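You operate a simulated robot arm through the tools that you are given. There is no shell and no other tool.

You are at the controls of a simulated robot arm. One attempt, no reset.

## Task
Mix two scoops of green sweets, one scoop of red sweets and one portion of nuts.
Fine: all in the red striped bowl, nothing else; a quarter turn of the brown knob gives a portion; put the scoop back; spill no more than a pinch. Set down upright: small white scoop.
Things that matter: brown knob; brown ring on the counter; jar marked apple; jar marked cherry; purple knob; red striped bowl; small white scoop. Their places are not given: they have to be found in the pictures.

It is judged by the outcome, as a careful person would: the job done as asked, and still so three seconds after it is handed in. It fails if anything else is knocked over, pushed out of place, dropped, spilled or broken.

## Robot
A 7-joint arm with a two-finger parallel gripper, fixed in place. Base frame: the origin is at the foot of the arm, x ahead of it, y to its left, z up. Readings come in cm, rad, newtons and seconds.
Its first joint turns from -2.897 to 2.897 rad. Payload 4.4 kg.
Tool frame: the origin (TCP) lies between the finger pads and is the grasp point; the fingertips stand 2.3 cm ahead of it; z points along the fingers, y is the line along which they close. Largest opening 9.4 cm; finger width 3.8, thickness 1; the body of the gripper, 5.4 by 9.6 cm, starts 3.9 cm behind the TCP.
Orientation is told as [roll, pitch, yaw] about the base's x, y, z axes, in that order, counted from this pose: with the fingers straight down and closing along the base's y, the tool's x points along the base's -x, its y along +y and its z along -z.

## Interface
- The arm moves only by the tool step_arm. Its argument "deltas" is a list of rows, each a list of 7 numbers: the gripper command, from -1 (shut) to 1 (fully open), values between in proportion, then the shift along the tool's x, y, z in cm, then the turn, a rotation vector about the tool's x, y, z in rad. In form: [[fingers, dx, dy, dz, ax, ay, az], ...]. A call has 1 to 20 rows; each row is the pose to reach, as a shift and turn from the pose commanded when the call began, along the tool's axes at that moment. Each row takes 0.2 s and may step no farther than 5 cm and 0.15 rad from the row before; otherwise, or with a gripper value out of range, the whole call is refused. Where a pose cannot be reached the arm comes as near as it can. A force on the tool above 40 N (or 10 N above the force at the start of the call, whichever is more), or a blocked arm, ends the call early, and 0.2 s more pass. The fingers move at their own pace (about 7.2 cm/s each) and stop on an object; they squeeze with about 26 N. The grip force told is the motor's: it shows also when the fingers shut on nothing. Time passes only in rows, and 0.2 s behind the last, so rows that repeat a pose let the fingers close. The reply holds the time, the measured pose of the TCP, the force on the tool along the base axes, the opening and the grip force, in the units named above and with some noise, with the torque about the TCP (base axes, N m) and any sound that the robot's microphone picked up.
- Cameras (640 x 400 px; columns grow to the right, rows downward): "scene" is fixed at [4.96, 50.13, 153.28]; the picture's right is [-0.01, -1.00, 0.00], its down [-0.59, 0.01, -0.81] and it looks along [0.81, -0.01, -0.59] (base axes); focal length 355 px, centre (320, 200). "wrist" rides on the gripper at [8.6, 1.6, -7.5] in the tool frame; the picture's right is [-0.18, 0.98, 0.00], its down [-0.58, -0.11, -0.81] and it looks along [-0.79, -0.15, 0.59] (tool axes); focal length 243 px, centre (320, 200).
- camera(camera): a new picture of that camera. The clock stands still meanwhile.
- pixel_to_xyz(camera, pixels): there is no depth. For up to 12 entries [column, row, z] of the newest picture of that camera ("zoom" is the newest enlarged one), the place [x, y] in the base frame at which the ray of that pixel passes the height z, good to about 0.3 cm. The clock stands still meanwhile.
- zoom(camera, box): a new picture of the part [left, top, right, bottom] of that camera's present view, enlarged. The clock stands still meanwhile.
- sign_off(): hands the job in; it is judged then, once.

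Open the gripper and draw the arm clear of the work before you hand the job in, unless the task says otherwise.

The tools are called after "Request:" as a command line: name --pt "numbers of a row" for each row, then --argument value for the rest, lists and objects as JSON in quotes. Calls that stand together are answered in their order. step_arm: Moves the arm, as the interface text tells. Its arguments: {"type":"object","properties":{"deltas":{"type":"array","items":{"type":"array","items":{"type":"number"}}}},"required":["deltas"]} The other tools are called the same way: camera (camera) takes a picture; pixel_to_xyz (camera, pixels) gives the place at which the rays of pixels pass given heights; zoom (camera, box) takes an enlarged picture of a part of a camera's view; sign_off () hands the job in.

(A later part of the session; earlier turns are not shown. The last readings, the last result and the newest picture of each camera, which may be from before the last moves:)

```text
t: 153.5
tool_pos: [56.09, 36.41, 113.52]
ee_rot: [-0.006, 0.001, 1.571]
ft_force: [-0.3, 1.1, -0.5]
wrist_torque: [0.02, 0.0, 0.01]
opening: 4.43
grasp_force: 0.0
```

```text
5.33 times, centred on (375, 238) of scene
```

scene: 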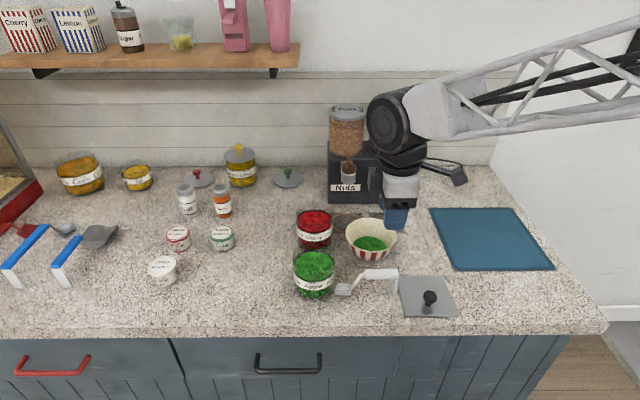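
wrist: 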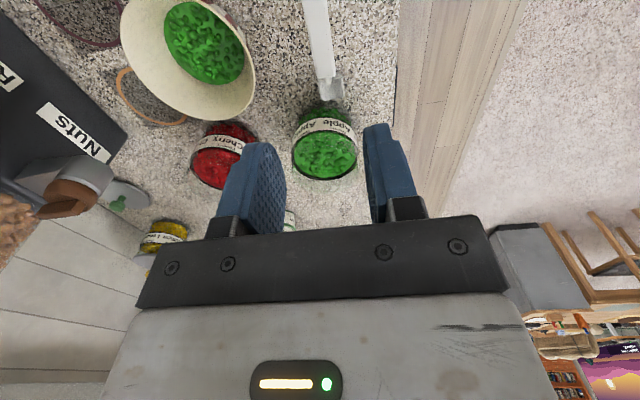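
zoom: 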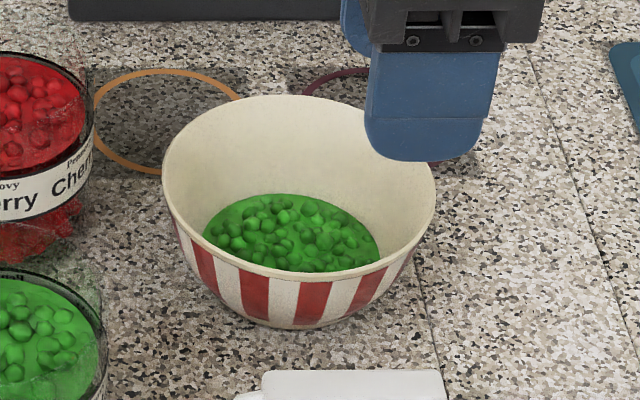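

Bowl true centre ≈(68.4,37.3), rim radius 6.15 at z≈96.9, wall slope ≈25°; ring centre ≈(80.6,42.0). I tilt the gripper 25° about its x to match the front wall and hover at (60.1,37.3,101.8), 3 cm open.

Request:
step_arm --pt "-0.36 -0.2 -1.0 1.5 0.07 0 0" --pt "-0.36 -0.4 -2.0 3.5 0.15 0 0" --pt "-0.36 -0.6 -3.0 5.5 0.22 0 0" --pt "-0.36 -0.8 -3.6 7.5 0.3 0 0" --pt "-0.36 -0.9 -4.0 9.5 0.37 0 0" --pt "-0.36 -0.9 -4.0 11.7 0.436 0 0" --pt "-0.36 -0.9 -4.0 11.7 0.436 0 0"

Request:
camera --camera "wrist"

Request:
zoom --camera "scene" --box '[320, 190, 430, 290]'

```text
t: 155.1
tool_pos: [60.23, 37.23, 102.22]
ee_rot: [-0.44, -0.003, 1.57]
ft_force: [0.5, -0.6, -1.0]
wrist_torque: [-0.02, 0.0, 0.01]
opening: 3.0
grasp_force: 0.1
```

```text
taken
```

wrist: 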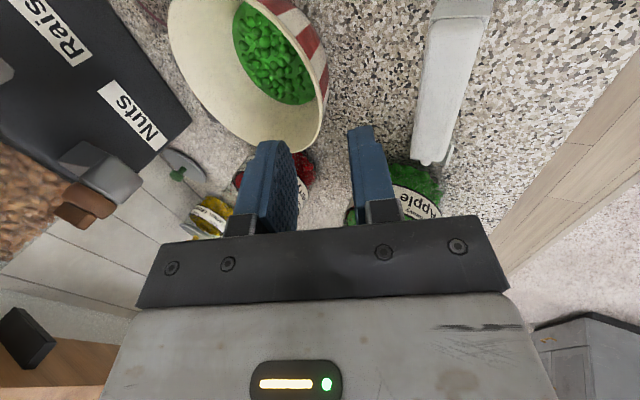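

```text
4.00 times, centred on (375, 240) of scene
```

zoom: 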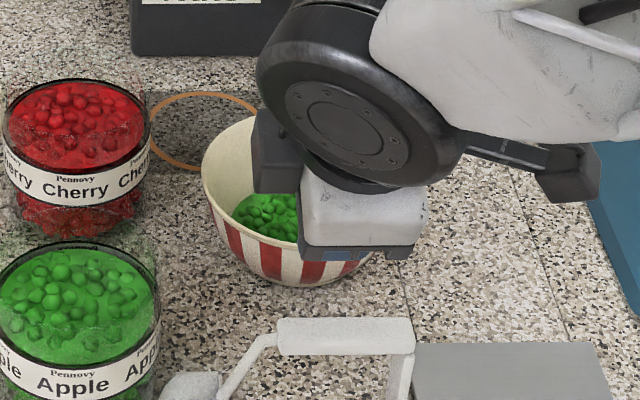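

Aligned in y with the front rim between the fingers. I advance along the tool axis 3.6 cm and check before the last stretch.

Request:
step_arm --pt "-0.36 0 0.1 1.0 0 0 0" --pt "-0.36 0 0.18 2.0 0 0 0" --pt "-0.36 0 0.18 3.0 0 0 0" --pt "-0.36 0 0.18 3.6 0 0 0" --pt "-0.36 0 0.18 3.6 0 0 0"

Request:
camera --camera "wrist"

Request:
zoom --camera "wrist" --box '[220, 60, 400, 230]'

```text
t: 156.3
tool_pos: [61.56, 37.22, 98.57]
ee_rot: [-0.439, 0.0, 1.571]
ft_force: [0.6, -1.0, -0.2]
wrist_torque: [-0.03, -0.03, 0.01]
opening: 3.03
grasp_force: 0.0
```

```text
taken
```

wrist: 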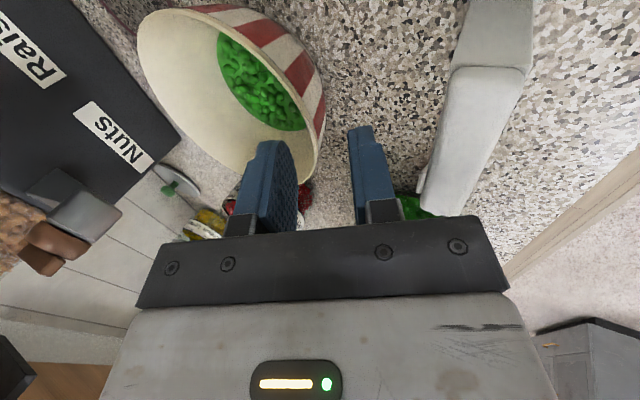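

```text
2.35 times, centred on (310, 145) of wrist
```

zoom: 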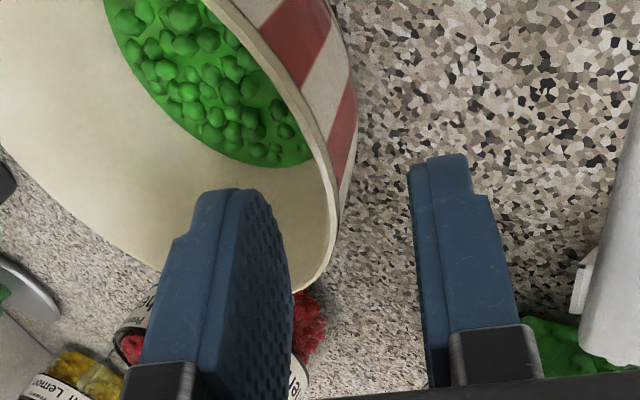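

The rim sits about 0.35 cm nearer the inner finger. I shift inward 0.3 cm and advance the last 1.6 cm.

Request:
step_arm --pt "-0.36 0 -0.15 0.3 0 0 0" --pt "-0.36 0 -0.3 0.7 0 0 0" --pt "-0.36 0 -0.3 1.2 0 0 0" --pt "-0.36 0 -0.3 1.6 0 0 0" --pt "-0.36 0 -0.3 1.6 0 0 0"

Request:
camera --camera "wrist"

Request:
zoom --camera "wrist" --box '[220, 60, 400, 230]'

Request:
zoom --camera "scene" --box '[320, 190, 430, 290]'

```text
t: 157.5
tool_pos: [62.44, 37.14, 97.19]
ee_rot: [-0.439, 0.0, 1.571]
ft_force: [0.5, 0.2, 0.1]
wrist_torque: [0.0, -0.01, -0.01]
opening: 3.0
grasp_force: 0.1
```

```text
taken
```

wrist: 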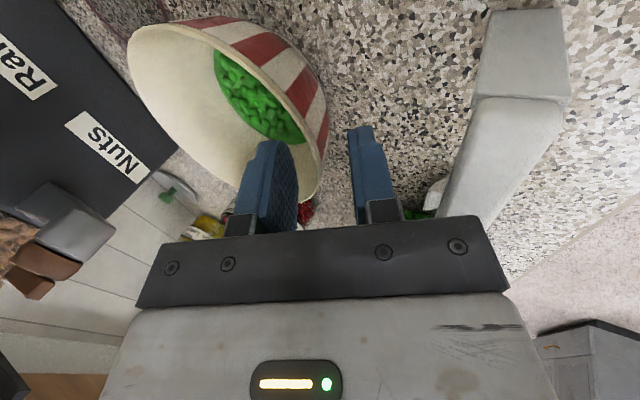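

```text
2.35 times, centred on (310, 145) of wrist
```

zoom: 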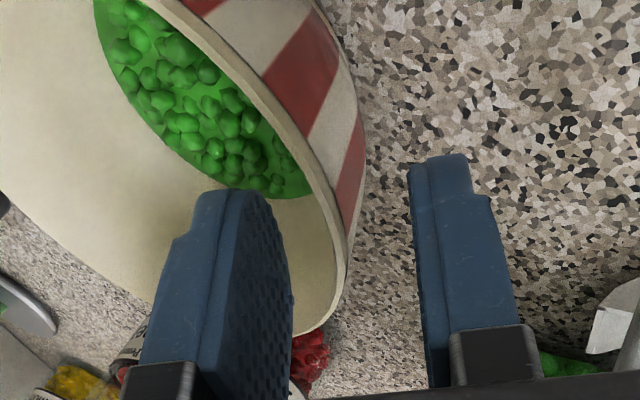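

```text
4.00 times, centred on (375, 240) of scene
```

zoom: 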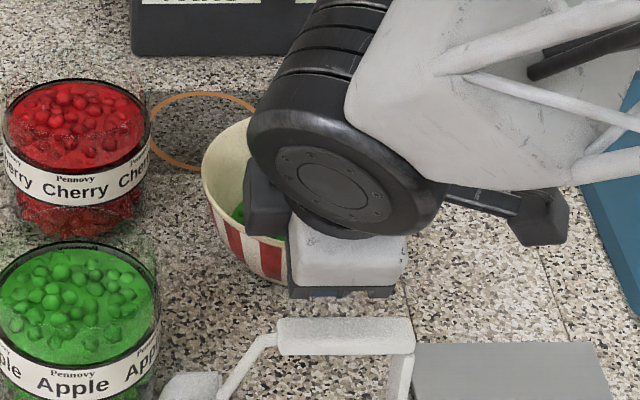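

The rim is now centred between the pads, tips ~1.8 cm below it. I close on the wall.

Request:
step_arm --pt "-0.6 0 0 0 0 0 0" --pt "-0.75 0 0 0 0 0 0" --pt "-0.85 0 0 0 0 0 0" --pt "-1 0 0 0 0 0 0" --pt "-1 0 0 0 0 0 0" --pt "-1 0 0 0 0 0 0"

Request:
zoom --camera "wrist" --box '[220, 60, 400, 230]'

Request:
zoom --camera "scene" --box '[320, 190, 430, 290]'

```text
t: 158.9
tool_pos: [62.46, 37.05, 97.23]
ee_rot: [-0.441, -0.002, 1.57]
ft_force: [-0.7, -0.6, 1.4]
wrist_torque: [0.05, 0.06, 0.03]
opening: 0.85
grasp_force: 26.1
```

```text
2.35 times, centred on (310, 145) of wrist
```

zoom: 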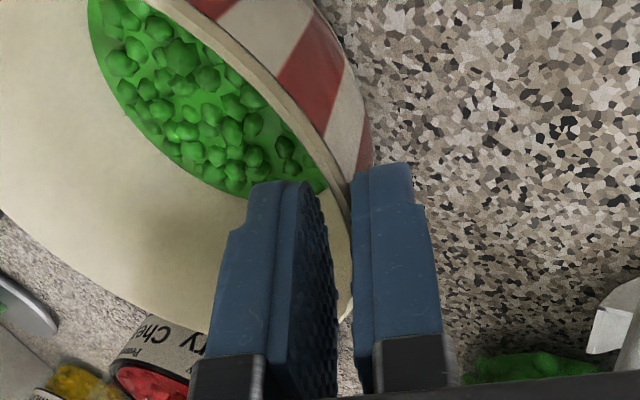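

```text
4.00 times, centred on (375, 240) of scene
```

zoom: 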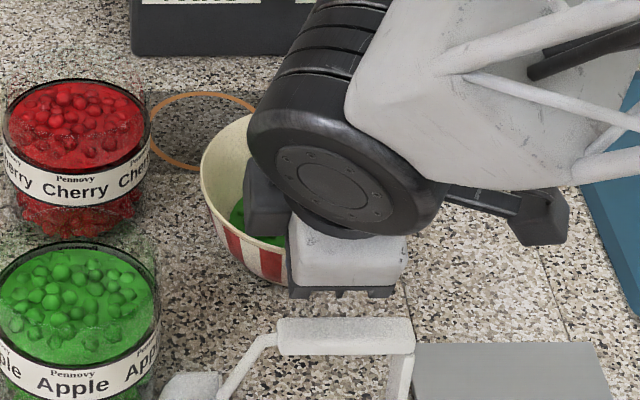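

Rim gripped (0.85 cm, 26 N). I lift the bowl slowly 1.3 cm.

Request:
step_arm --pt "-1 0 -0.09 -0.18 0 0 0" --pt "-1 0 -0.19 -0.4 0 0 0" --pt "-1 0 -0.3 -0.63 0 0 0" --pt "-1 0 -0.43 -0.9 0 0 0" --pt "-1 0 -0.56 -1.18 0 0 0" --pt "-1 0 -0.56 -1.18 0 0 0"

Request:
zoom --camera "scene" --box '[320, 190, 430, 290]'

Request:
camera --camera "wrist"

```text
t: 160.3
tool_pos: [62.45, 37.18, 98.62]
ee_rot: [-0.439, 0.0, 1.572]
ft_force: [-0.4, -0.5, -0.7]
wrist_torque: [0.0, 0.06, 0.0]
opening: 0.87
grasp_force: 25.9
```

```text
4.00 times, centred on (375, 240) of scene
```

zoom: 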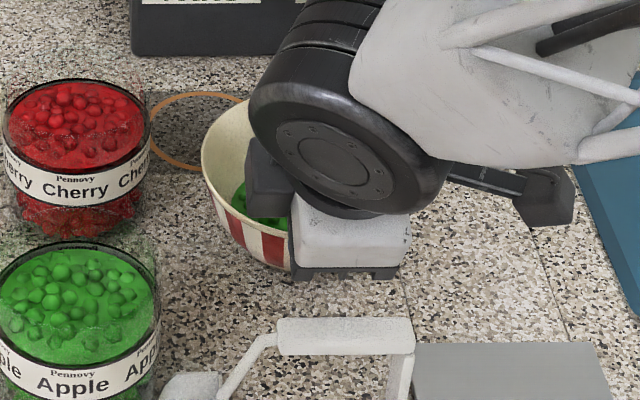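

```text
taken
```

wrist: 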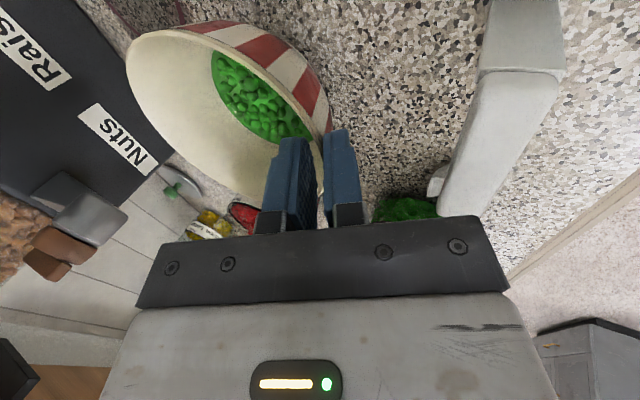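

The bowl is up 1.4 cm and looks level. I carry it slowly +x by 12.1 cm at y≈37.2, well clear of the cherry jar.

Request:
step_arm --pt "-1 0 -0.3 0.14 0 0 0" --pt "-1 0 -0.9 0.43 0 0 0" --pt "-1 0 -1.7 0.8 0 0 0" --pt "-1 0 -2.6 1.23 0 0 0" --pt "-1 0 -3.5 1.65 0 0 0" --pt "-1 0 -4.4 2.08 0 0 0" --pt "-1 0 -5.3 2.5 0 0 0" --pt "-1 0 -6.2 2.93 0 0 0" --pt "-1 0 -7.1 3.35 0 0 0" --pt "-1 0 -8.0 3.78 0 0 0" --pt "-1 0 -8.9 4.2 0 0 0" --pt "-1 0 -9.7 4.58 0 0 0" --pt "-1 0 -10.4 4.91 0 0 0" --pt "-1 0 -10.94 5.17 0 0 0" --pt "-1 0 -10.94 5.17 0 0 0"

Request:
zoom --camera "scene" --box '[290, 140, 430, 270]'

Request:
camera --camera "wrist"

```text
t: 163.5
tool_pos: [74.54, 37.06, 98.66]
ee_rot: [-0.441, 0.001, 1.572]
ft_force: [0.1, -1.2, -0.3]
wrist_torque: [-0.03, 0.08, 0.05]
opening: 0.79
grasp_force: 25.8
```

```text
3.08 times, centred on (360, 205) of scene
```

zoom: 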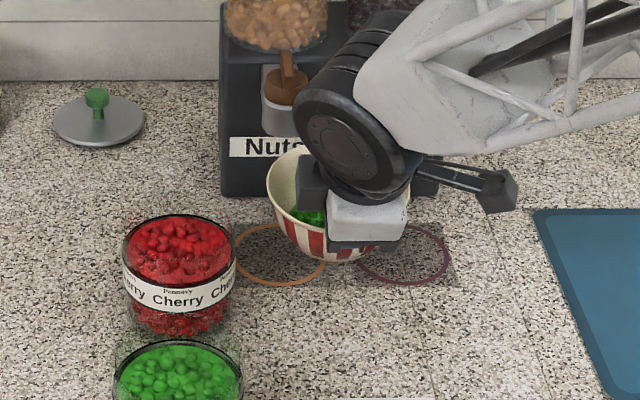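

```text
taken
```

wrist: 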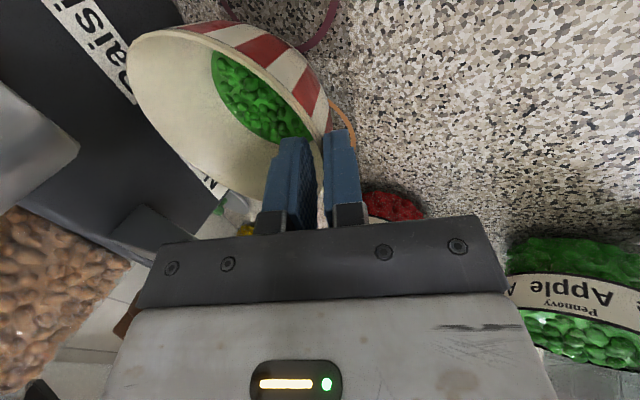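

The bowl hangs just in front of the dispenser. I now shift it +y by 4.6 cm to centre it on the brown ring.

Request:
step_arm --pt "-1 -0.4 0 0 0 0 0" --pt "-1 -1.0 0 0 0 0 0" --pt "-1 -1.8 0 0 0 0 0" --pt "-1 -2.6 0 0 0 0 0" --pt "-1 -3.4 0 0 0 0 0" --pt "-1 -4.1 0 0 0 0 0" --pt "-1 -4.6 0 0 0 0 0" --pt "-1 -4.6 0 0 0 0 0"

Request:
zoom --camera "scene" --box '[290, 150, 430, 270]'

Request:
camera --camera "wrist"

```text
t: 165.3
tool_pos: [74.6, 41.65, 98.51]
ee_rot: [-0.44, -0.002, 1.572]
ft_force: [0.8, -0.1, -0.2]
wrist_torque: [0.03, 0.06, -0.01]
opening: 0.82
grasp_force: 26.0
```

```text
3.33 times, centred on (360, 210) of scene
```

zoom: 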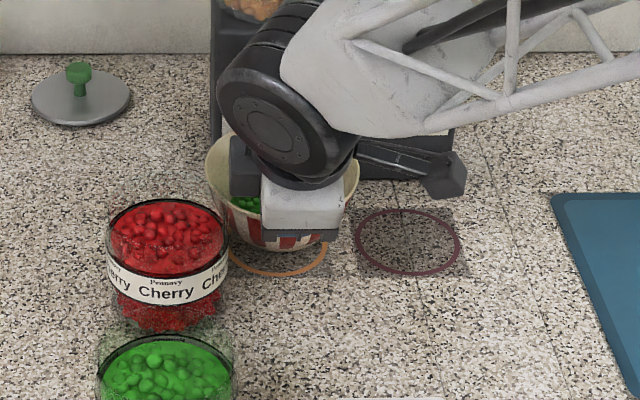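

```text
taken
```

wrist: 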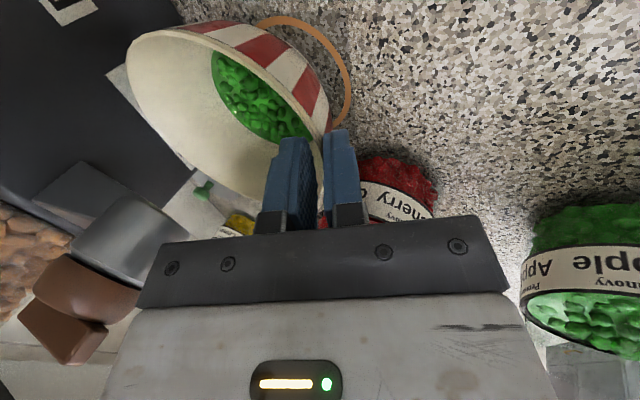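

The bowl hangs over the brown ring (centre ≈(80.5,41.9)). I lower it about 1.3 cm gently onto the ring.

Request:
step_arm --pt "-1 0 0.13 0.27 0 0 0" --pt "-1 0 0.26 0.54 0 0 0" --pt "-1 0 0.38 0.8 0 0 0" --pt "-1 0 0.47 1.0 0 0 0" --pt "-1 0 0.52 1.1 0 0 0" --pt "-1 0 0.52 1.1 0 0 0"

```text
t: 166.7
tool_pos: [74.46, 41.67, 97.46]
ee_rot: [-0.44, 0.0, 1.571]
ft_force: [-0.2, -1.2, -0.8]
wrist_torque: [0.01, 0.06, 0.01]
opening: 0.83
grasp_force: 25.6
```

Request:
step_arm --pt "-1 0 0.06 0.12 0 0 0" --pt "-1 0 0.1 0.22 0 0 0" --pt "-1 0 0.1 0.22 0 0 0"

Request:
zoom --camera "scene" --box '[290, 150, 430, 270]'

Request:
camera --camera "wrist"

```text
t: 167.5
tool_pos: [74.6, 41.72, 97.21]
ee_rot: [-0.444, -0.003, 1.571]
ft_force: [-5.0, -3.5, 17.8]
wrist_torque: [-0.14, -0.19, -0.08]
opening: 0.87
grasp_force: 26.0
```

```text
3.33 times, centred on (360, 210) of scene
```

zoom: 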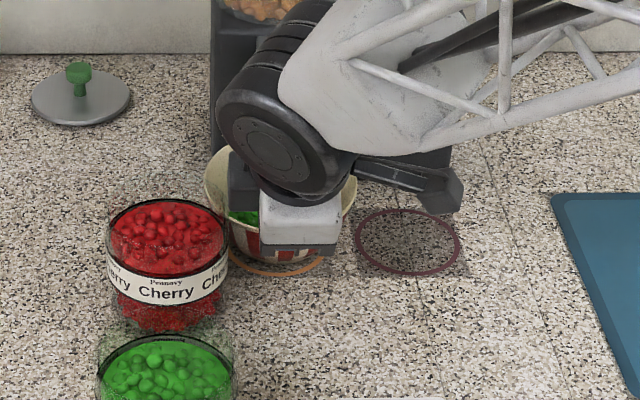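

```text
taken
```

wrist: 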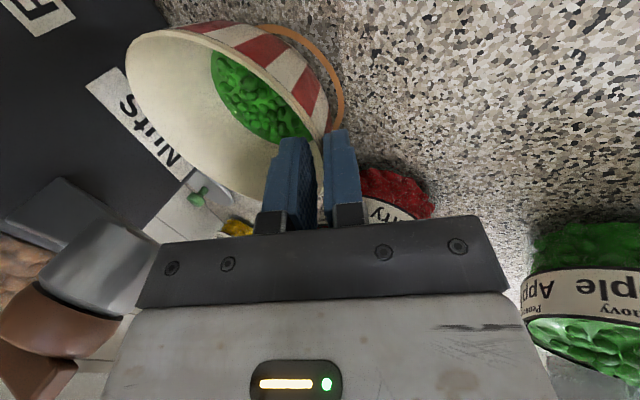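

Contact with the counter (17.8 N). I unload a touch and open the fingers gradually.

Request:
step_arm --pt "-1 0 -0.05 -0.1 0 0 0" --pt "-0.8 0 -0.05 -0.1 0 0 0" --pt "-0.7 0 -0.05 -0.1 0 0 0" --pt "-0.55 0 -0.05 -0.1 0 0 0" --pt "-0.4 0 -0.05 -0.1 0 0 0" --pt "-0.36 0 -0.05 -0.1 0 0 0"

Request:
camera --camera "wrist"

```text
t: 168.9
tool_pos: [74.51, 41.74, 97.11]
ee_rot: [-0.439, -0.001, 1.571]
ft_force: [0.5, 0.2, 0.1]
wrist_torque: [-0.03, 0.0, 0.03]
opening: 3.01
grasp_force: 0.1
```

```text
taken
```

wrist: 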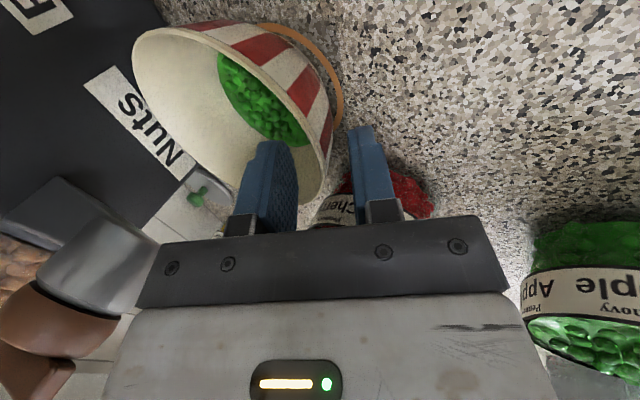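

Released, rim free between the pads. I withdraw along the tool axis by 8 cm.

Request:
step_arm --pt "-0.36 0 0 -0.8 0 0 0" --pt "-0.36 0 0 -1.8 0 0 0" --pt "-0.36 0 0 -3.2 0 0 0" --pt "-0.36 0 0 -5.0 0 0 0" --pt "-0.36 0 0 -7.0 0 0 0" --pt "-0.36 0 0 -9.0 0 0 0" --pt "-0.36 0 0 -11.5 0 0 0" --pt "-0.36 0 0 -11.5 0 0 0"

Request:
camera --camera "scene"

Request:
camera --camera "wrist"

```text
t: 170.7
tool_pos: [69.75, 41.54, 107.53]
ee_rot: [-0.442, 0.0, 1.571]
ft_force: [0.5, 0.4, -0.2]
wrist_torque: [-0.03, 0.0, 0.0]
opening: 2.99
grasp_force: 0.0
```

```text
taken
```

scene: 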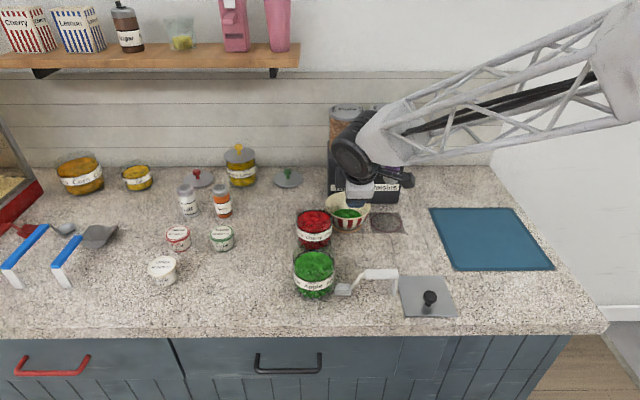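

```text
taken
```

wrist: 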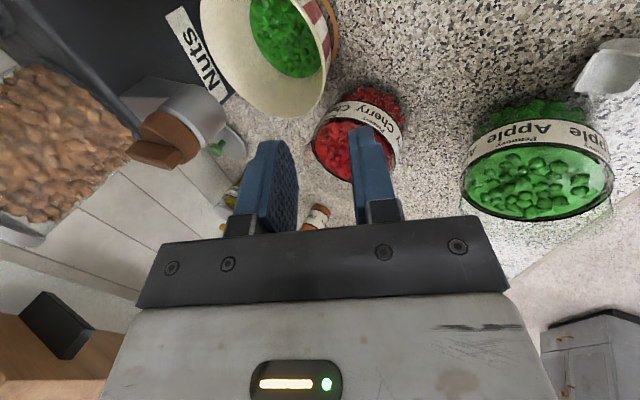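

The bowl stands on the brown ring with its contents. I back off up and level the tool for a clear look.

Request:
step_arm --pt "-0.36 0.2 0.4 -3.5 -0.07 0 0" --pt "-0.36 0.5 0.9 -7 -0.15 0 0" --pt "-0.36 0.8 1.4 -10.5 -0.22 0 0" --pt "-0.36 1.0 1.9 -14 -0.3 0 0" --pt "-0.36 1.3 2.4 -18 -0.37 0 0" --pt "-0.36 1.5 2.72 -21.7 -0.442 0 0" --pt "-0.36 1.5 2.72 -21.7 -0.442 0 0"

Request:
zoom --camera "scene" --box '[290, 130, 420, 260]'

Request:
camera --camera "wrist"

```text
t: 172.3
tool_pos: [57.92, 39.98, 126.32]
ee_rot: [0.003, 0.002, 1.571]
ft_force: [-0.1, 0.0, 0.2]
wrist_torque: [0.01, 0.01, -0.01]
opening: 3.02
grasp_force: 0.0
```

```text
3.08 times, centred on (355, 195) of scene
```

zoom: 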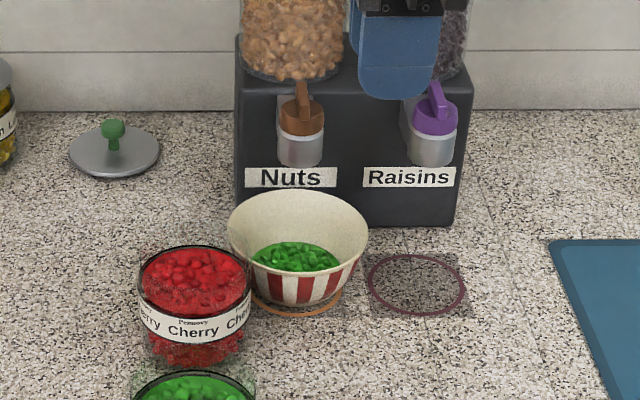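

```text
taken
```

wrist: 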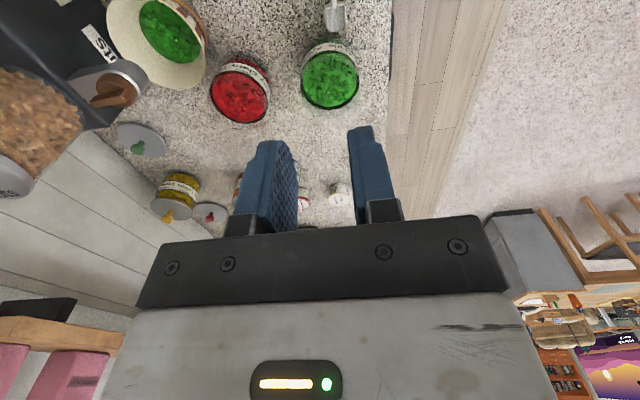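

The bowl sits centred on the ring. Now I study the brown knob from above in this wrist view.

Request:
zoom --camera "wrist" --box '[70, 50, 170, 130]'

Request:
zoom --camera "scene" --box '[330, 150, 375, 190]'

```text
5.00 times, centred on (120, 90) of wrist
```

zoom: 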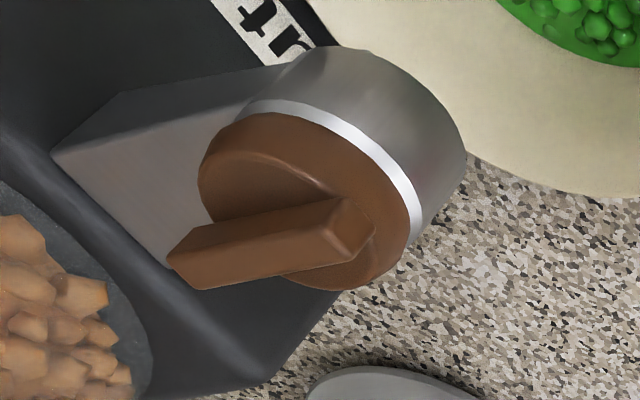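

```text
10.00 times, centred on (352, 170) of scene
```

zoom: 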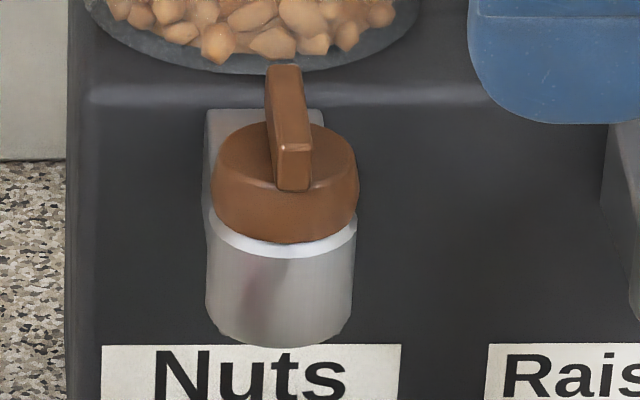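

The knob's grip bar is clear: about 3.3 cm long along x, 0.8 wide, 1.45 tall, nearly centred on the cap. I triangulate the cap top centre (scene (348.6,166), wrist (116.8,90.2)) and bar ends.

Request:
pixel_to_xyz --camera "scene" --pixels '[[348.6, 166, 106], [348.6, 166, 108], [348.6, 166, 110], [349.7, 164.3, 109], [349.7, 164.3, 110], [347.9, 156.8, 109], [347.9, 156.8, 110], [348, 183.5, 104], [348, 183.5, 102]]'

Request:
pixel_to_xyz --camera "wrist" --pixels '[[116.8, 90.2, 106], [116.8, 90.2, 108], [116.8, 90.2, 110], [126.5, 92, 109], [126.5, 92, 110], [92, 98, 109], [92, 98, 110]]'

```text
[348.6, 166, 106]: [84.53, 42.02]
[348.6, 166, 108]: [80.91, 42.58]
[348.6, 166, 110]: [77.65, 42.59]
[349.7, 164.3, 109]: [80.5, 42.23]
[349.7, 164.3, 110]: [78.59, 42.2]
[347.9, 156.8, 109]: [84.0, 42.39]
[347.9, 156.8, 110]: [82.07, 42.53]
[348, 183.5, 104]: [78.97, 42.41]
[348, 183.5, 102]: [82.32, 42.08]
```

```text
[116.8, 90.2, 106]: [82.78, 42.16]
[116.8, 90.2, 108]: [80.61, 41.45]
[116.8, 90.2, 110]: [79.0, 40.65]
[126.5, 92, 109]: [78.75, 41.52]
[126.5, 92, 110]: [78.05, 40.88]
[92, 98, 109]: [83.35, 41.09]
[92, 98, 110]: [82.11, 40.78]
```

Knob axis ≈(80.7,42.2), bar x 79.5–83, top z≈109.5, cap top ≈108.1. I turn the tool to yaw 0 and come over the knob at z≈118, opening 2.6 cm.

Request:
step_arm --pt "-0.45 -0.1 -1.5 0.3 0 0 0.131" --pt "-0.45 -0.3 -3.4 0.8 0 0 0.262" --pt "-0.45 -0.5 -5.3 1.4 0 0 0.393" --pt "-0.45 -0.7 -7.2 2.1 0 0 0.524" --pt "-0.45 -0.9 -9.1 2.8 0 0 0.655" --pt "-0.45 -1.1 -11.0 3.5 0 0 0.786" --pt "-0.45 -1.3 -12.9 4.2 0 0 0.917" --pt "-0.45 -1.5 -14.8 5.0 0 0 1.048" --pt "-0.45 -1.7 -16.7 5.8 0 0 1.179" --pt "-0.45 -1.9 -18.6 6.6 0 0 1.31" --pt "-0.45 -2.1 -20.5 7.4 0 0 1.441" --pt "-0.45 -2.2 -22.0 8.0 0 0 1.571" --pt "-0.45 -2.2 -22.8 8.3 0 0 1.571" --pt "-0.45 -2.2 -22.8 8.3 0 0 1.571"

Request:
camera --camera "wrist"

Request:
zoom --camera "scene" --box '[300, 100, 420, 210]'

```text
t: 175.3
tool_pos: [80.76, 42.33, 117.8]
ee_rot: [0.001, 0.002, 0.001]
ft_force: [0.8, 1.5, -0.5]
wrist_torque: [0.01, 0.02, 0.0]
opening: 2.6
grasp_force: 0.0
```

```text
taken
```

wrist: 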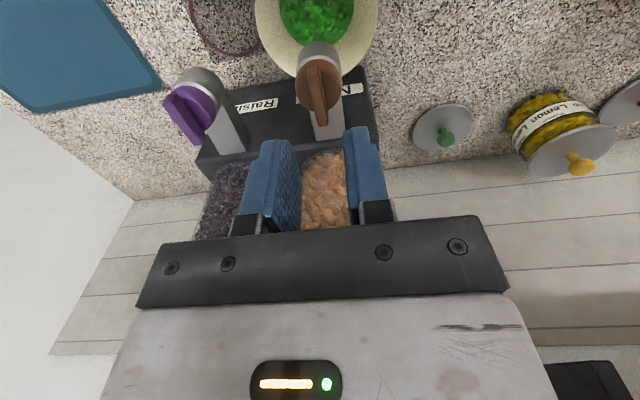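

```text
3.64 times, centred on (360, 155) of scene
```

zoom: 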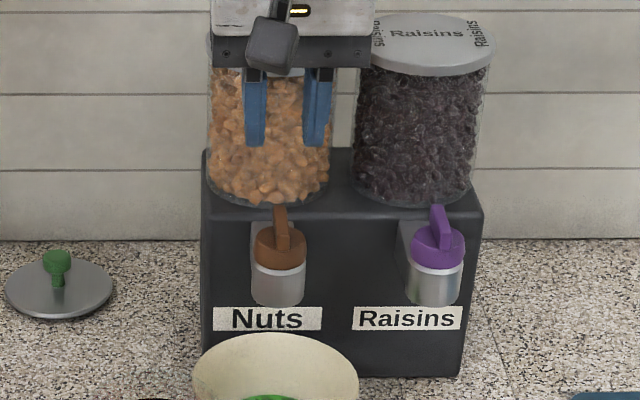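

The wrist camera sees the brown knob nicely at (318,85), aligned with the gap. I zoom in on it.

Request:
zoom --camera "wrist" --box '[280, 40, 360, 140]'

Request:
pixel_to_xyz --camera "wrist" --pixels '[[318, 85, 108], [318, 85, 109.5], [318, 60, 109.5], [320, 110, 109.5]]'

```text
4.00 times, centred on (320, 90) of wrist
```

zoom: 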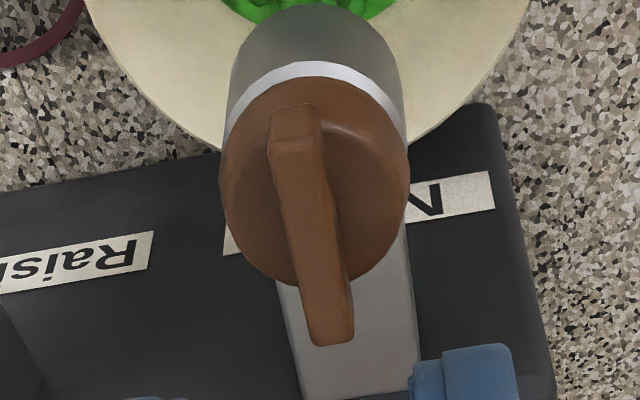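

```text
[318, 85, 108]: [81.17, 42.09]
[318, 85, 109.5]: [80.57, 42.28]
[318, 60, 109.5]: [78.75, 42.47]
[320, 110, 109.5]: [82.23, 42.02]
```

Bar lies exactly along x at y≈42.2, x 79.3–83.2; cap centre ≈(81.0,42.15). I centre on it and descend to z≈111.3 first.

Request:
step_arm --pt "-0.45 -0.25 -0.15 1.5 0 0 0" --pt "-0.45 -0.25 -0.15 3.0 0 0 0" --pt "-0.45 -0.25 -0.15 4.5 0 0 0" --pt "-0.45 -0.25 -0.15 5.6 0 0 0" --pt "-0.45 -0.25 -0.15 6.5 0 0 0" --pt "-0.45 -0.25 -0.15 6.5 0 0 0"

Request:
camera --camera "wrist"

Request:
zoom --camera "scene" --box '[310, 130, 400, 210]'

```text
t: 176.7
tool_pos: [80.97, 42.16, 111.31]
ee_rot: [-0.001, 0.003, 0.002]
ft_force: [-0.3, 0.0, 0.0]
wrist_torque: [0.03, 0.02, -0.02]
opening: 2.61
grasp_force: 0.1
```

```text
taken
```

wrist: 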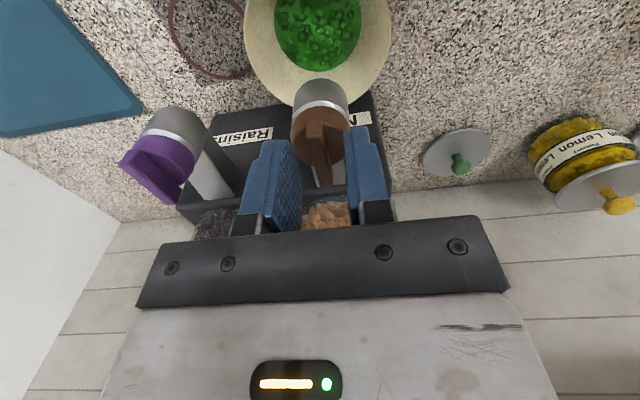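

```text
5.00 times, centred on (355, 170) of scene
```

zoom: 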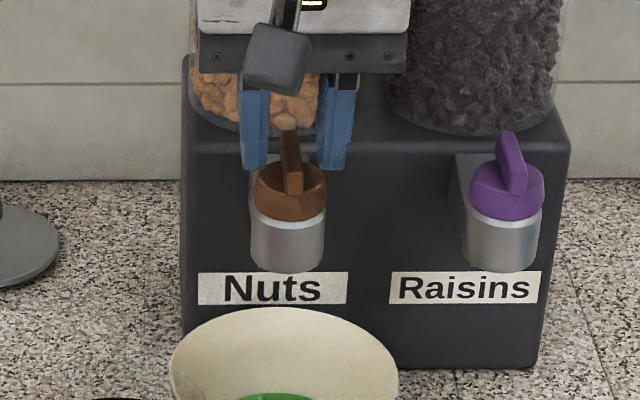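

The fingers straddle the bar. I go down 0.6 cm more so the pads overlap it well, watching for cap contact.

Request:
step_arm --pt "-0.45 0 0 0.3 0 0 0" --pt "-0.45 0 0 0.55 0 0 0" --pt "-0.45 0 0 0.55 0 0 0"

Request:
zoom --camera "wrist" --box '[230, 80, 410, 230]'

```text
t: 177.5
tool_pos: [81.16, 42.18, 110.6]
ee_rot: [0.001, 0.002, -0.001]
ft_force: [0.5, -0.1, 0.0]
wrist_torque: [0.0, 0.01, -0.01]
opening: 2.61
grasp_force: 0.0
```

```text
2.67 times, centred on (320, 155) of wrist
```

zoom: 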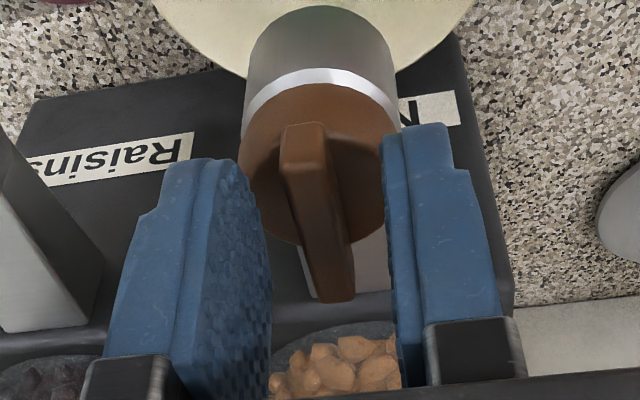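

No contact with the cap. I close the fingers on the bar.

Request:
step_arm --pt "-0.65 0 0 0 0 0 0" --pt "-0.8 0 0 0 0 0 0" --pt "-1 0 0 0 0 0 0" --pt "-1 0 0 0 0 0 0" --pt "-1 0 0 0 0 0 0"

Request:
zoom --camera "wrist" --box '[230, 80, 410, 230]'

```text
t: 178.6
tool_pos: [81.11, 42.02, 110.73]
ee_rot: [-0.002, 0.002, 0.0]
ft_force: [-3.5, -10.6, 1.7]
wrist_torque: [-0.25, -0.32, -0.1]
opening: 0.89
grasp_force: 44.6
stopped in row 5: the force on the tool passed its limit at 41 N (the readings are from after the stop); the commanded pose is now the measured one
```

```text
2.67 times, centred on (320, 155) of wrist
```

zoom: 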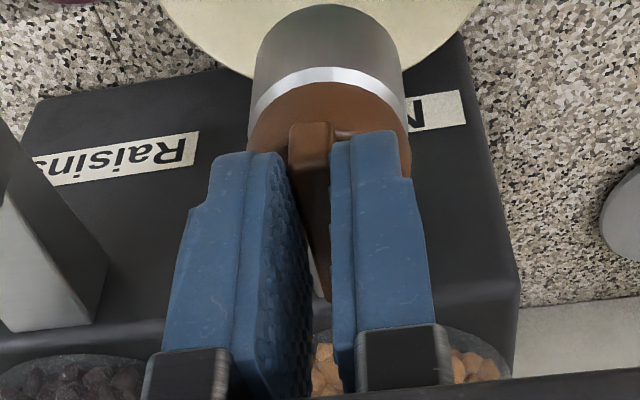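

The bar is gripped (0.89 cm) but with a side force of −10.6 N, so I'm slightly off-centre. I ease the tool 0.1 cm toward −y to relax it.

Request:
step_arm --pt "-1 0 -0.06 0 0 0 0" --pt "-1 0.03 -0.1 0 0 0 0"

```text
t: 179.2
tool_pos: [81.16, 41.94, 110.64]
ee_rot: [0.0, 0.002, -0.002]
ft_force: [7.7, 6.6, -1.0]
wrist_torque: [0.17, 0.44, 0.06]
opening: 0.9
grasp_force: 45.4
```

Neutral lies between; I step back 0.04 cm in y and 0.02 in x.

Request:
step_arm --pt "-1 -0.02 0.04 0 0 0 0" --pt "-1 -0.02 0.04 0 0 0 0"

```text
t: 179.8
tool_pos: [81.13, 42.03, 110.6]
ee_rot: [0.0, 0.005, 0.002]
ft_force: [-11.6, -1.8, -1.0]
wrist_torque: [-0.03, -0.96, -0.03]
opening: 0.91
grasp_force: 45.3
```

The clamp on the rigid knob is stiff, so I'll use the fingers like a loose wrench: open to ≈1.15 cm around the bar and check that forces vanish.

Request:
step_arm --pt "-0.755 0 0 0 0 0 0" --pt "-0.755 0 0 0 0 0 0" --pt "-0.755 0 0 0 0 0 0"

```text
t: 180.6
tool_pos: [81.24, 41.94, 110.67]
ee_rot: [0.001, 0.002, 0.0]
ft_force: [0.6, -0.1, 0.0]
wrist_torque: [0.01, -0.02, -0.02]
opening: 1.16
grasp_force: 0.1
```

Forces are zero with 1.16 cm opening. I begin turning counter-clockwise by 0.25 rad in small rows and read forces.

Request:
step_arm --pt "-0.755 0 0 0 0 0 -0.06" --pt "-0.755 0 0 0 0 0 -0.13" --pt "-0.755 0 0 0 0 0 -0.19" --pt "-0.755 0 0 0 0 0 -0.25"

Request:
zoom --camera "wrist" --box '[230, 80, 410, 230]'

```text
t: 181.6
tool_pos: [81.14, 41.92, 110.72]
ee_rot: [0.001, 0.003, 0.249]
ft_force: [-6.1, -15.6, -1.4]
wrist_torque: [-0.23, 0.15, -0.34]
opening: 1.79
grasp_force: 6.7
```

```text
2.67 times, centred on (320, 155) of wrist
```

zoom: 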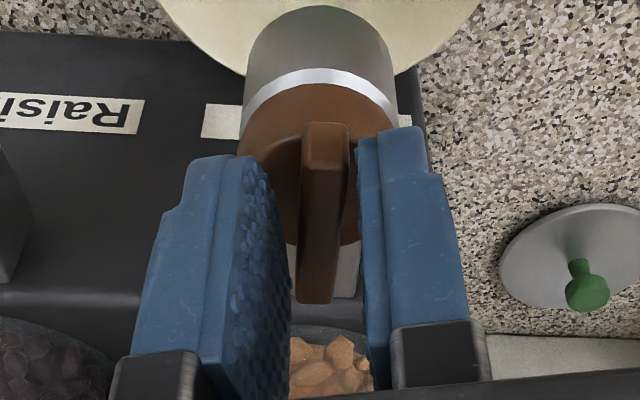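

The loose fingers were just spread (1.79 cm) and the knob did not move: it needs a firm grip and some torque. I turn back to yaw 0 with the fingers loose.

Request:
step_arm --pt "-0.6 0 0 0 0 0 0.08" --pt "-0.6 0 0 0 0 0 0.17" --pt "-0.6 0 0 0 0 0 0.25" --pt "-0.6 0 0 0 0 0 0.25"

Request:
camera --camera "wrist"

Request:
zoom --camera "wrist" --box '[230, 80, 410, 230]'

```text
t: 182.6
tool_pos: [81.07, 42.02, 110.69]
ee_rot: [-0.001, 0.0, -0.003]
ft_force: [-1.0, 0.6, 0.0]
wrist_torque: [0.01, 0.0, 0.01]
opening: 1.87
grasp_force: 0.1
```

```text
taken
```

wrist: 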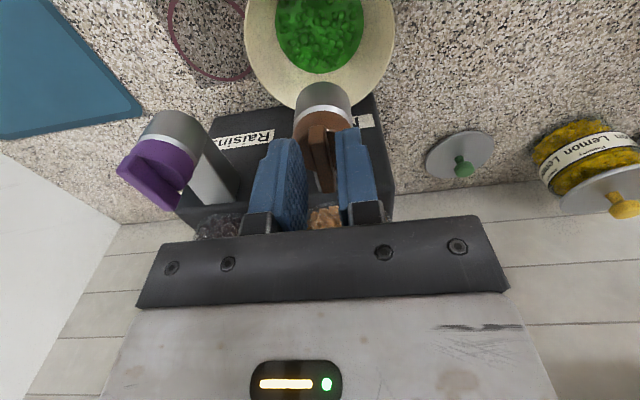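

```text
2.67 times, centred on (320, 155) of wrist
```

zoom: 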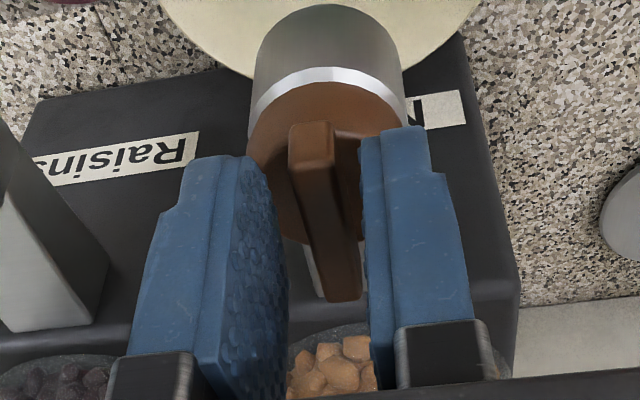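

The bar is unmoved along x. I clamp it again, centring as I close, to apply real torque.

Request:
step_arm --pt "-0.72 0 0 0 0 0 0" --pt "-0.77 0 0 0 0 0 0" --pt "-0.8 0 0 0 0 0 0"

```text
t: 183.4
tool_pos: [81.06, 41.98, 110.63]
ee_rot: [0.0, 0.001, 0.0]
ft_force: [-0.4, 0.5, 0.6]
wrist_torque: [0.0, 0.02, -0.02]
opening: 0.93
grasp_force: 0.1
```

At 0.93 cm there is still no side force, so I'm centred. I close fully.

Request:
step_arm --pt "-0.83 0 0 0 0 0 0" --pt "-1 0 0 0 0 0 0" --pt "-1 0 0 0 0 0 0"

```text
t: 184.2
tool_pos: [81.05, 42.02, 110.64]
ee_rot: [0.0, 0.001, 0.0]
ft_force: [0.3, 2.2, 0.1]
wrist_torque: [0.01, 0.0, 0.01]
opening: 0.9
grasp_force: 45.0
```

Clamped cleanly (2 N side force only). I try a small counter-clockwise turn of 0.1 rad.

Request:
step_arm --pt "-1 0 0 0 0 0 -0.05" --pt "-1 0 0 0 0 0 -0.1" --pt "-1 0 0 0 0 0 -0.1"

Request:
zoom --camera "wrist" --box '[230, 80, 410, 230]'

```text
t: 185.0
tool_pos: [81.03, 41.93, 110.65]
ee_rot: [0.0, 0.001, 0.099]
ft_force: [-2.1, -13.2, 3.1]
wrist_torque: [-0.26, 0.01, -1.42]
opening: 1.14
grasp_force: 44.4
```

```text
2.67 times, centred on (320, 155) of wrist
```

zoom: 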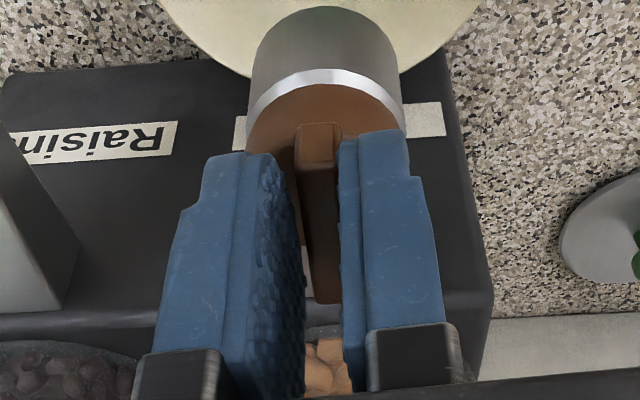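

CCW is clearly blocked: 1.4 N·m and the bar held still while the fingers were prised to 1.14. I go back and try clockwise by 0.1 rad.

Request:
step_arm --pt "-1 0 0 0 0 0 0.05" --pt "-1 0 0 0 0 0 0.1" --pt "-1 0 0 0 0 0 0.15" --pt "-1 0 0 0 0 0 0.2" --pt "-1 0 0 0 0 0 0.2"

Request:
zoom --camera "wrist" --box '[230, 80, 410, 230]'

```text
t: 186.2
tool_pos: [80.97, 42.16, 110.65]
ee_rot: [0.001, 0.0, -0.098]
ft_force: [1.5, 8.8, -1.2]
wrist_torque: [0.14, 0.21, 0.08]
opening: 0.85
grasp_force: 44.5
stopped in row 5: the force on the tool passed its limit at 42 N (the readings are from after the stop); the commanded pose is now the measured one
```

```text
2.67 times, centred on (320, 155) of wrist
```

zoom: 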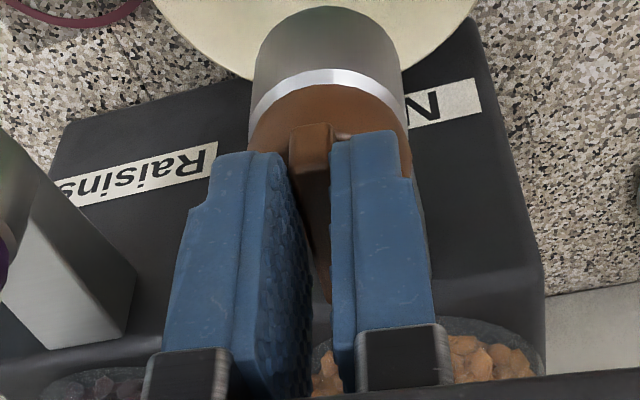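

Clockwise works: the torque is only 0.08 N·m and the bar turned with the gripper to yaw −0.098. I relax the side force (+0.05 cm along tool y), then continue in small steps.

Request:
step_arm --pt "-1 0 0.05 0 0 0 0" --pt "-1 0 0.05 0 0 0 0"

```text
t: 186.8
tool_pos: [81.03, 42.18, 110.65]
ee_rot: [0.001, -0.001, -0.098]
ft_force: [-25.9, -25.1, 4.6]
wrist_torque: [-0.56, 0.03, -0.28]
opening: 0.9
grasp_force: 45.3
```

The clamp is too stiff for small position errors, but clockwise needs almost no torque, so I loosen to ≈1.2 cm and turn with the fingers as a loose wrench.

Request:
step_arm --pt "-0.745 0 0 0 0 0 0" --pt "-0.745 0 0 0 0 0 0"

```text
t: 187.4
tool_pos: [81.07, 42.14, 110.63]
ee_rot: [0.002, 0.0, -0.1]
ft_force: [-0.3, 1.4, -0.8]
wrist_torque: [-0.01, 0.04, 0.03]
opening: 1.21
grasp_force: 0.1
```

Free of force. I turn clockwise another 0.3 rad in small rows.

Request:
step_arm --pt "-0.745 0 0 0 0 0 0.075" --pt "-0.745 0 0 0 0 0 0.15" --pt "-0.745 0 0 0 0 0 0.225" --pt "-0.745 0 0 0 0 0 0.3"

Request:
zoom --camera "wrist" --box '[230, 80, 410, 230]'

```text
t: 188.4
tool_pos: [81.12, 42.05, 110.66]
ee_rot: [0.003, 0.001, -0.4]
ft_force: [-0.2, 6.6, 0.5]
wrist_torque: [0.1, 0.02, 0.04]
opening: 1.43
grasp_force: 2.9
```

```text
2.67 times, centred on (320, 155) of wrist
```

zoom: 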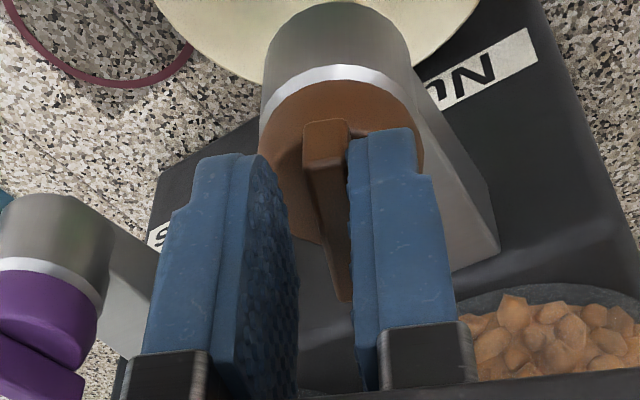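

The bar is following (seen between the pads, closer to the right finger). I shift 0.15 cm along tool +y to recentre and turn on another 0.3 rad.

Request:
step_arm --pt "-0.745 0 0.15 0 0 0 0" --pt "-0.745 0 0.15 0 0 0 0.075" --pt "-0.745 0 0.15 0 0 0 0.15" --pt "-0.745 0 0.15 0 0 0 0.225" --pt "-0.745 0 0.15 0 0 0 0.3"

Request:
zoom --camera "wrist" --box '[230, 80, 410, 230]'

```text
t: 189.6
tool_pos: [81.2, 42.26, 110.63]
ee_rot: [0.003, 0.001, -0.699]
ft_force: [7.0, 10.8, -2.8]
wrist_torque: [0.17, -0.11, 0.13]
opening: 1.78
grasp_force: 6.6
```

```text
2.67 times, centred on (320, 155) of wrist
```

zoom: 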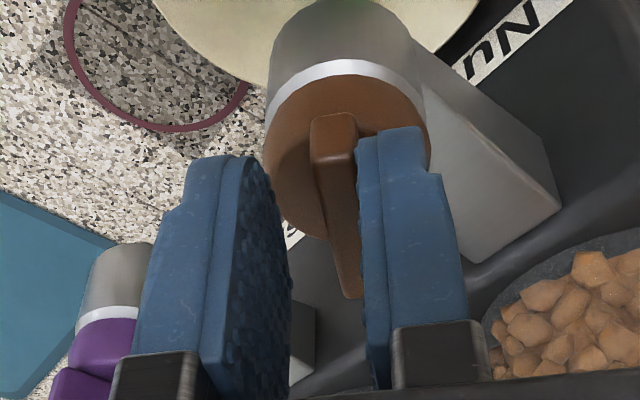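

The knob keeps turning; the side offset shows its axis is ≈0.6 cm farther out than my TCP. I move onto that axis (tx −0.55, ty +0.3) and continue turning 0.3 rad.

Request:
step_arm --pt "-0.745 -0.3 0.2 0 0 0 0" --pt "-0.745 -0.55 0.3 0 0 0 0" --pt "-0.745 -0.55 0.3 0 0 0 0.075" --pt "-0.745 -0.55 0.3 0 0 0 0.15" --pt "-0.745 -0.55 0.3 0 0 0 0.225" --pt "-0.745 -0.55 0.3 0 0 0 0.3"

Request:
zoom --camera "wrist" --box '[230, 80, 410, 230]'

Request:
camera --camera "scene"

```text
t: 191.0
tool_pos: [81.64, 42.05, 110.66]
ee_rot: [0.0, 0.002, -1.0]
ft_force: [5.0, 6.1, 0.5]
wrist_torque: [0.15, -0.08, 0.03]
opening: 1.53
grasp_force: 3.7
```

```text
2.67 times, centred on (320, 155) of wrist
```

zoom: 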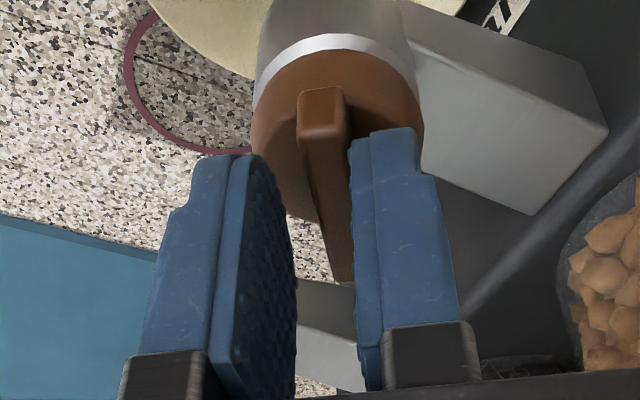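

```text
taken
```

scene: 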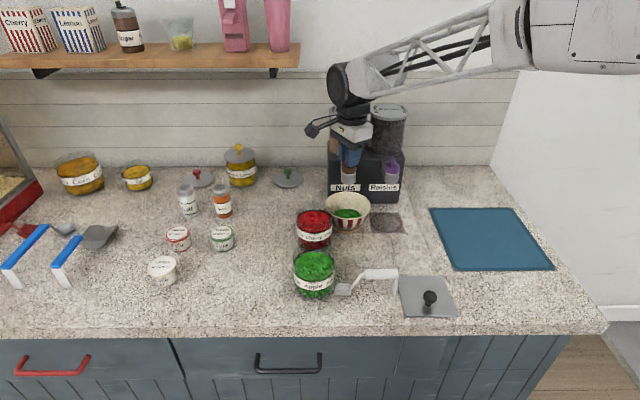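

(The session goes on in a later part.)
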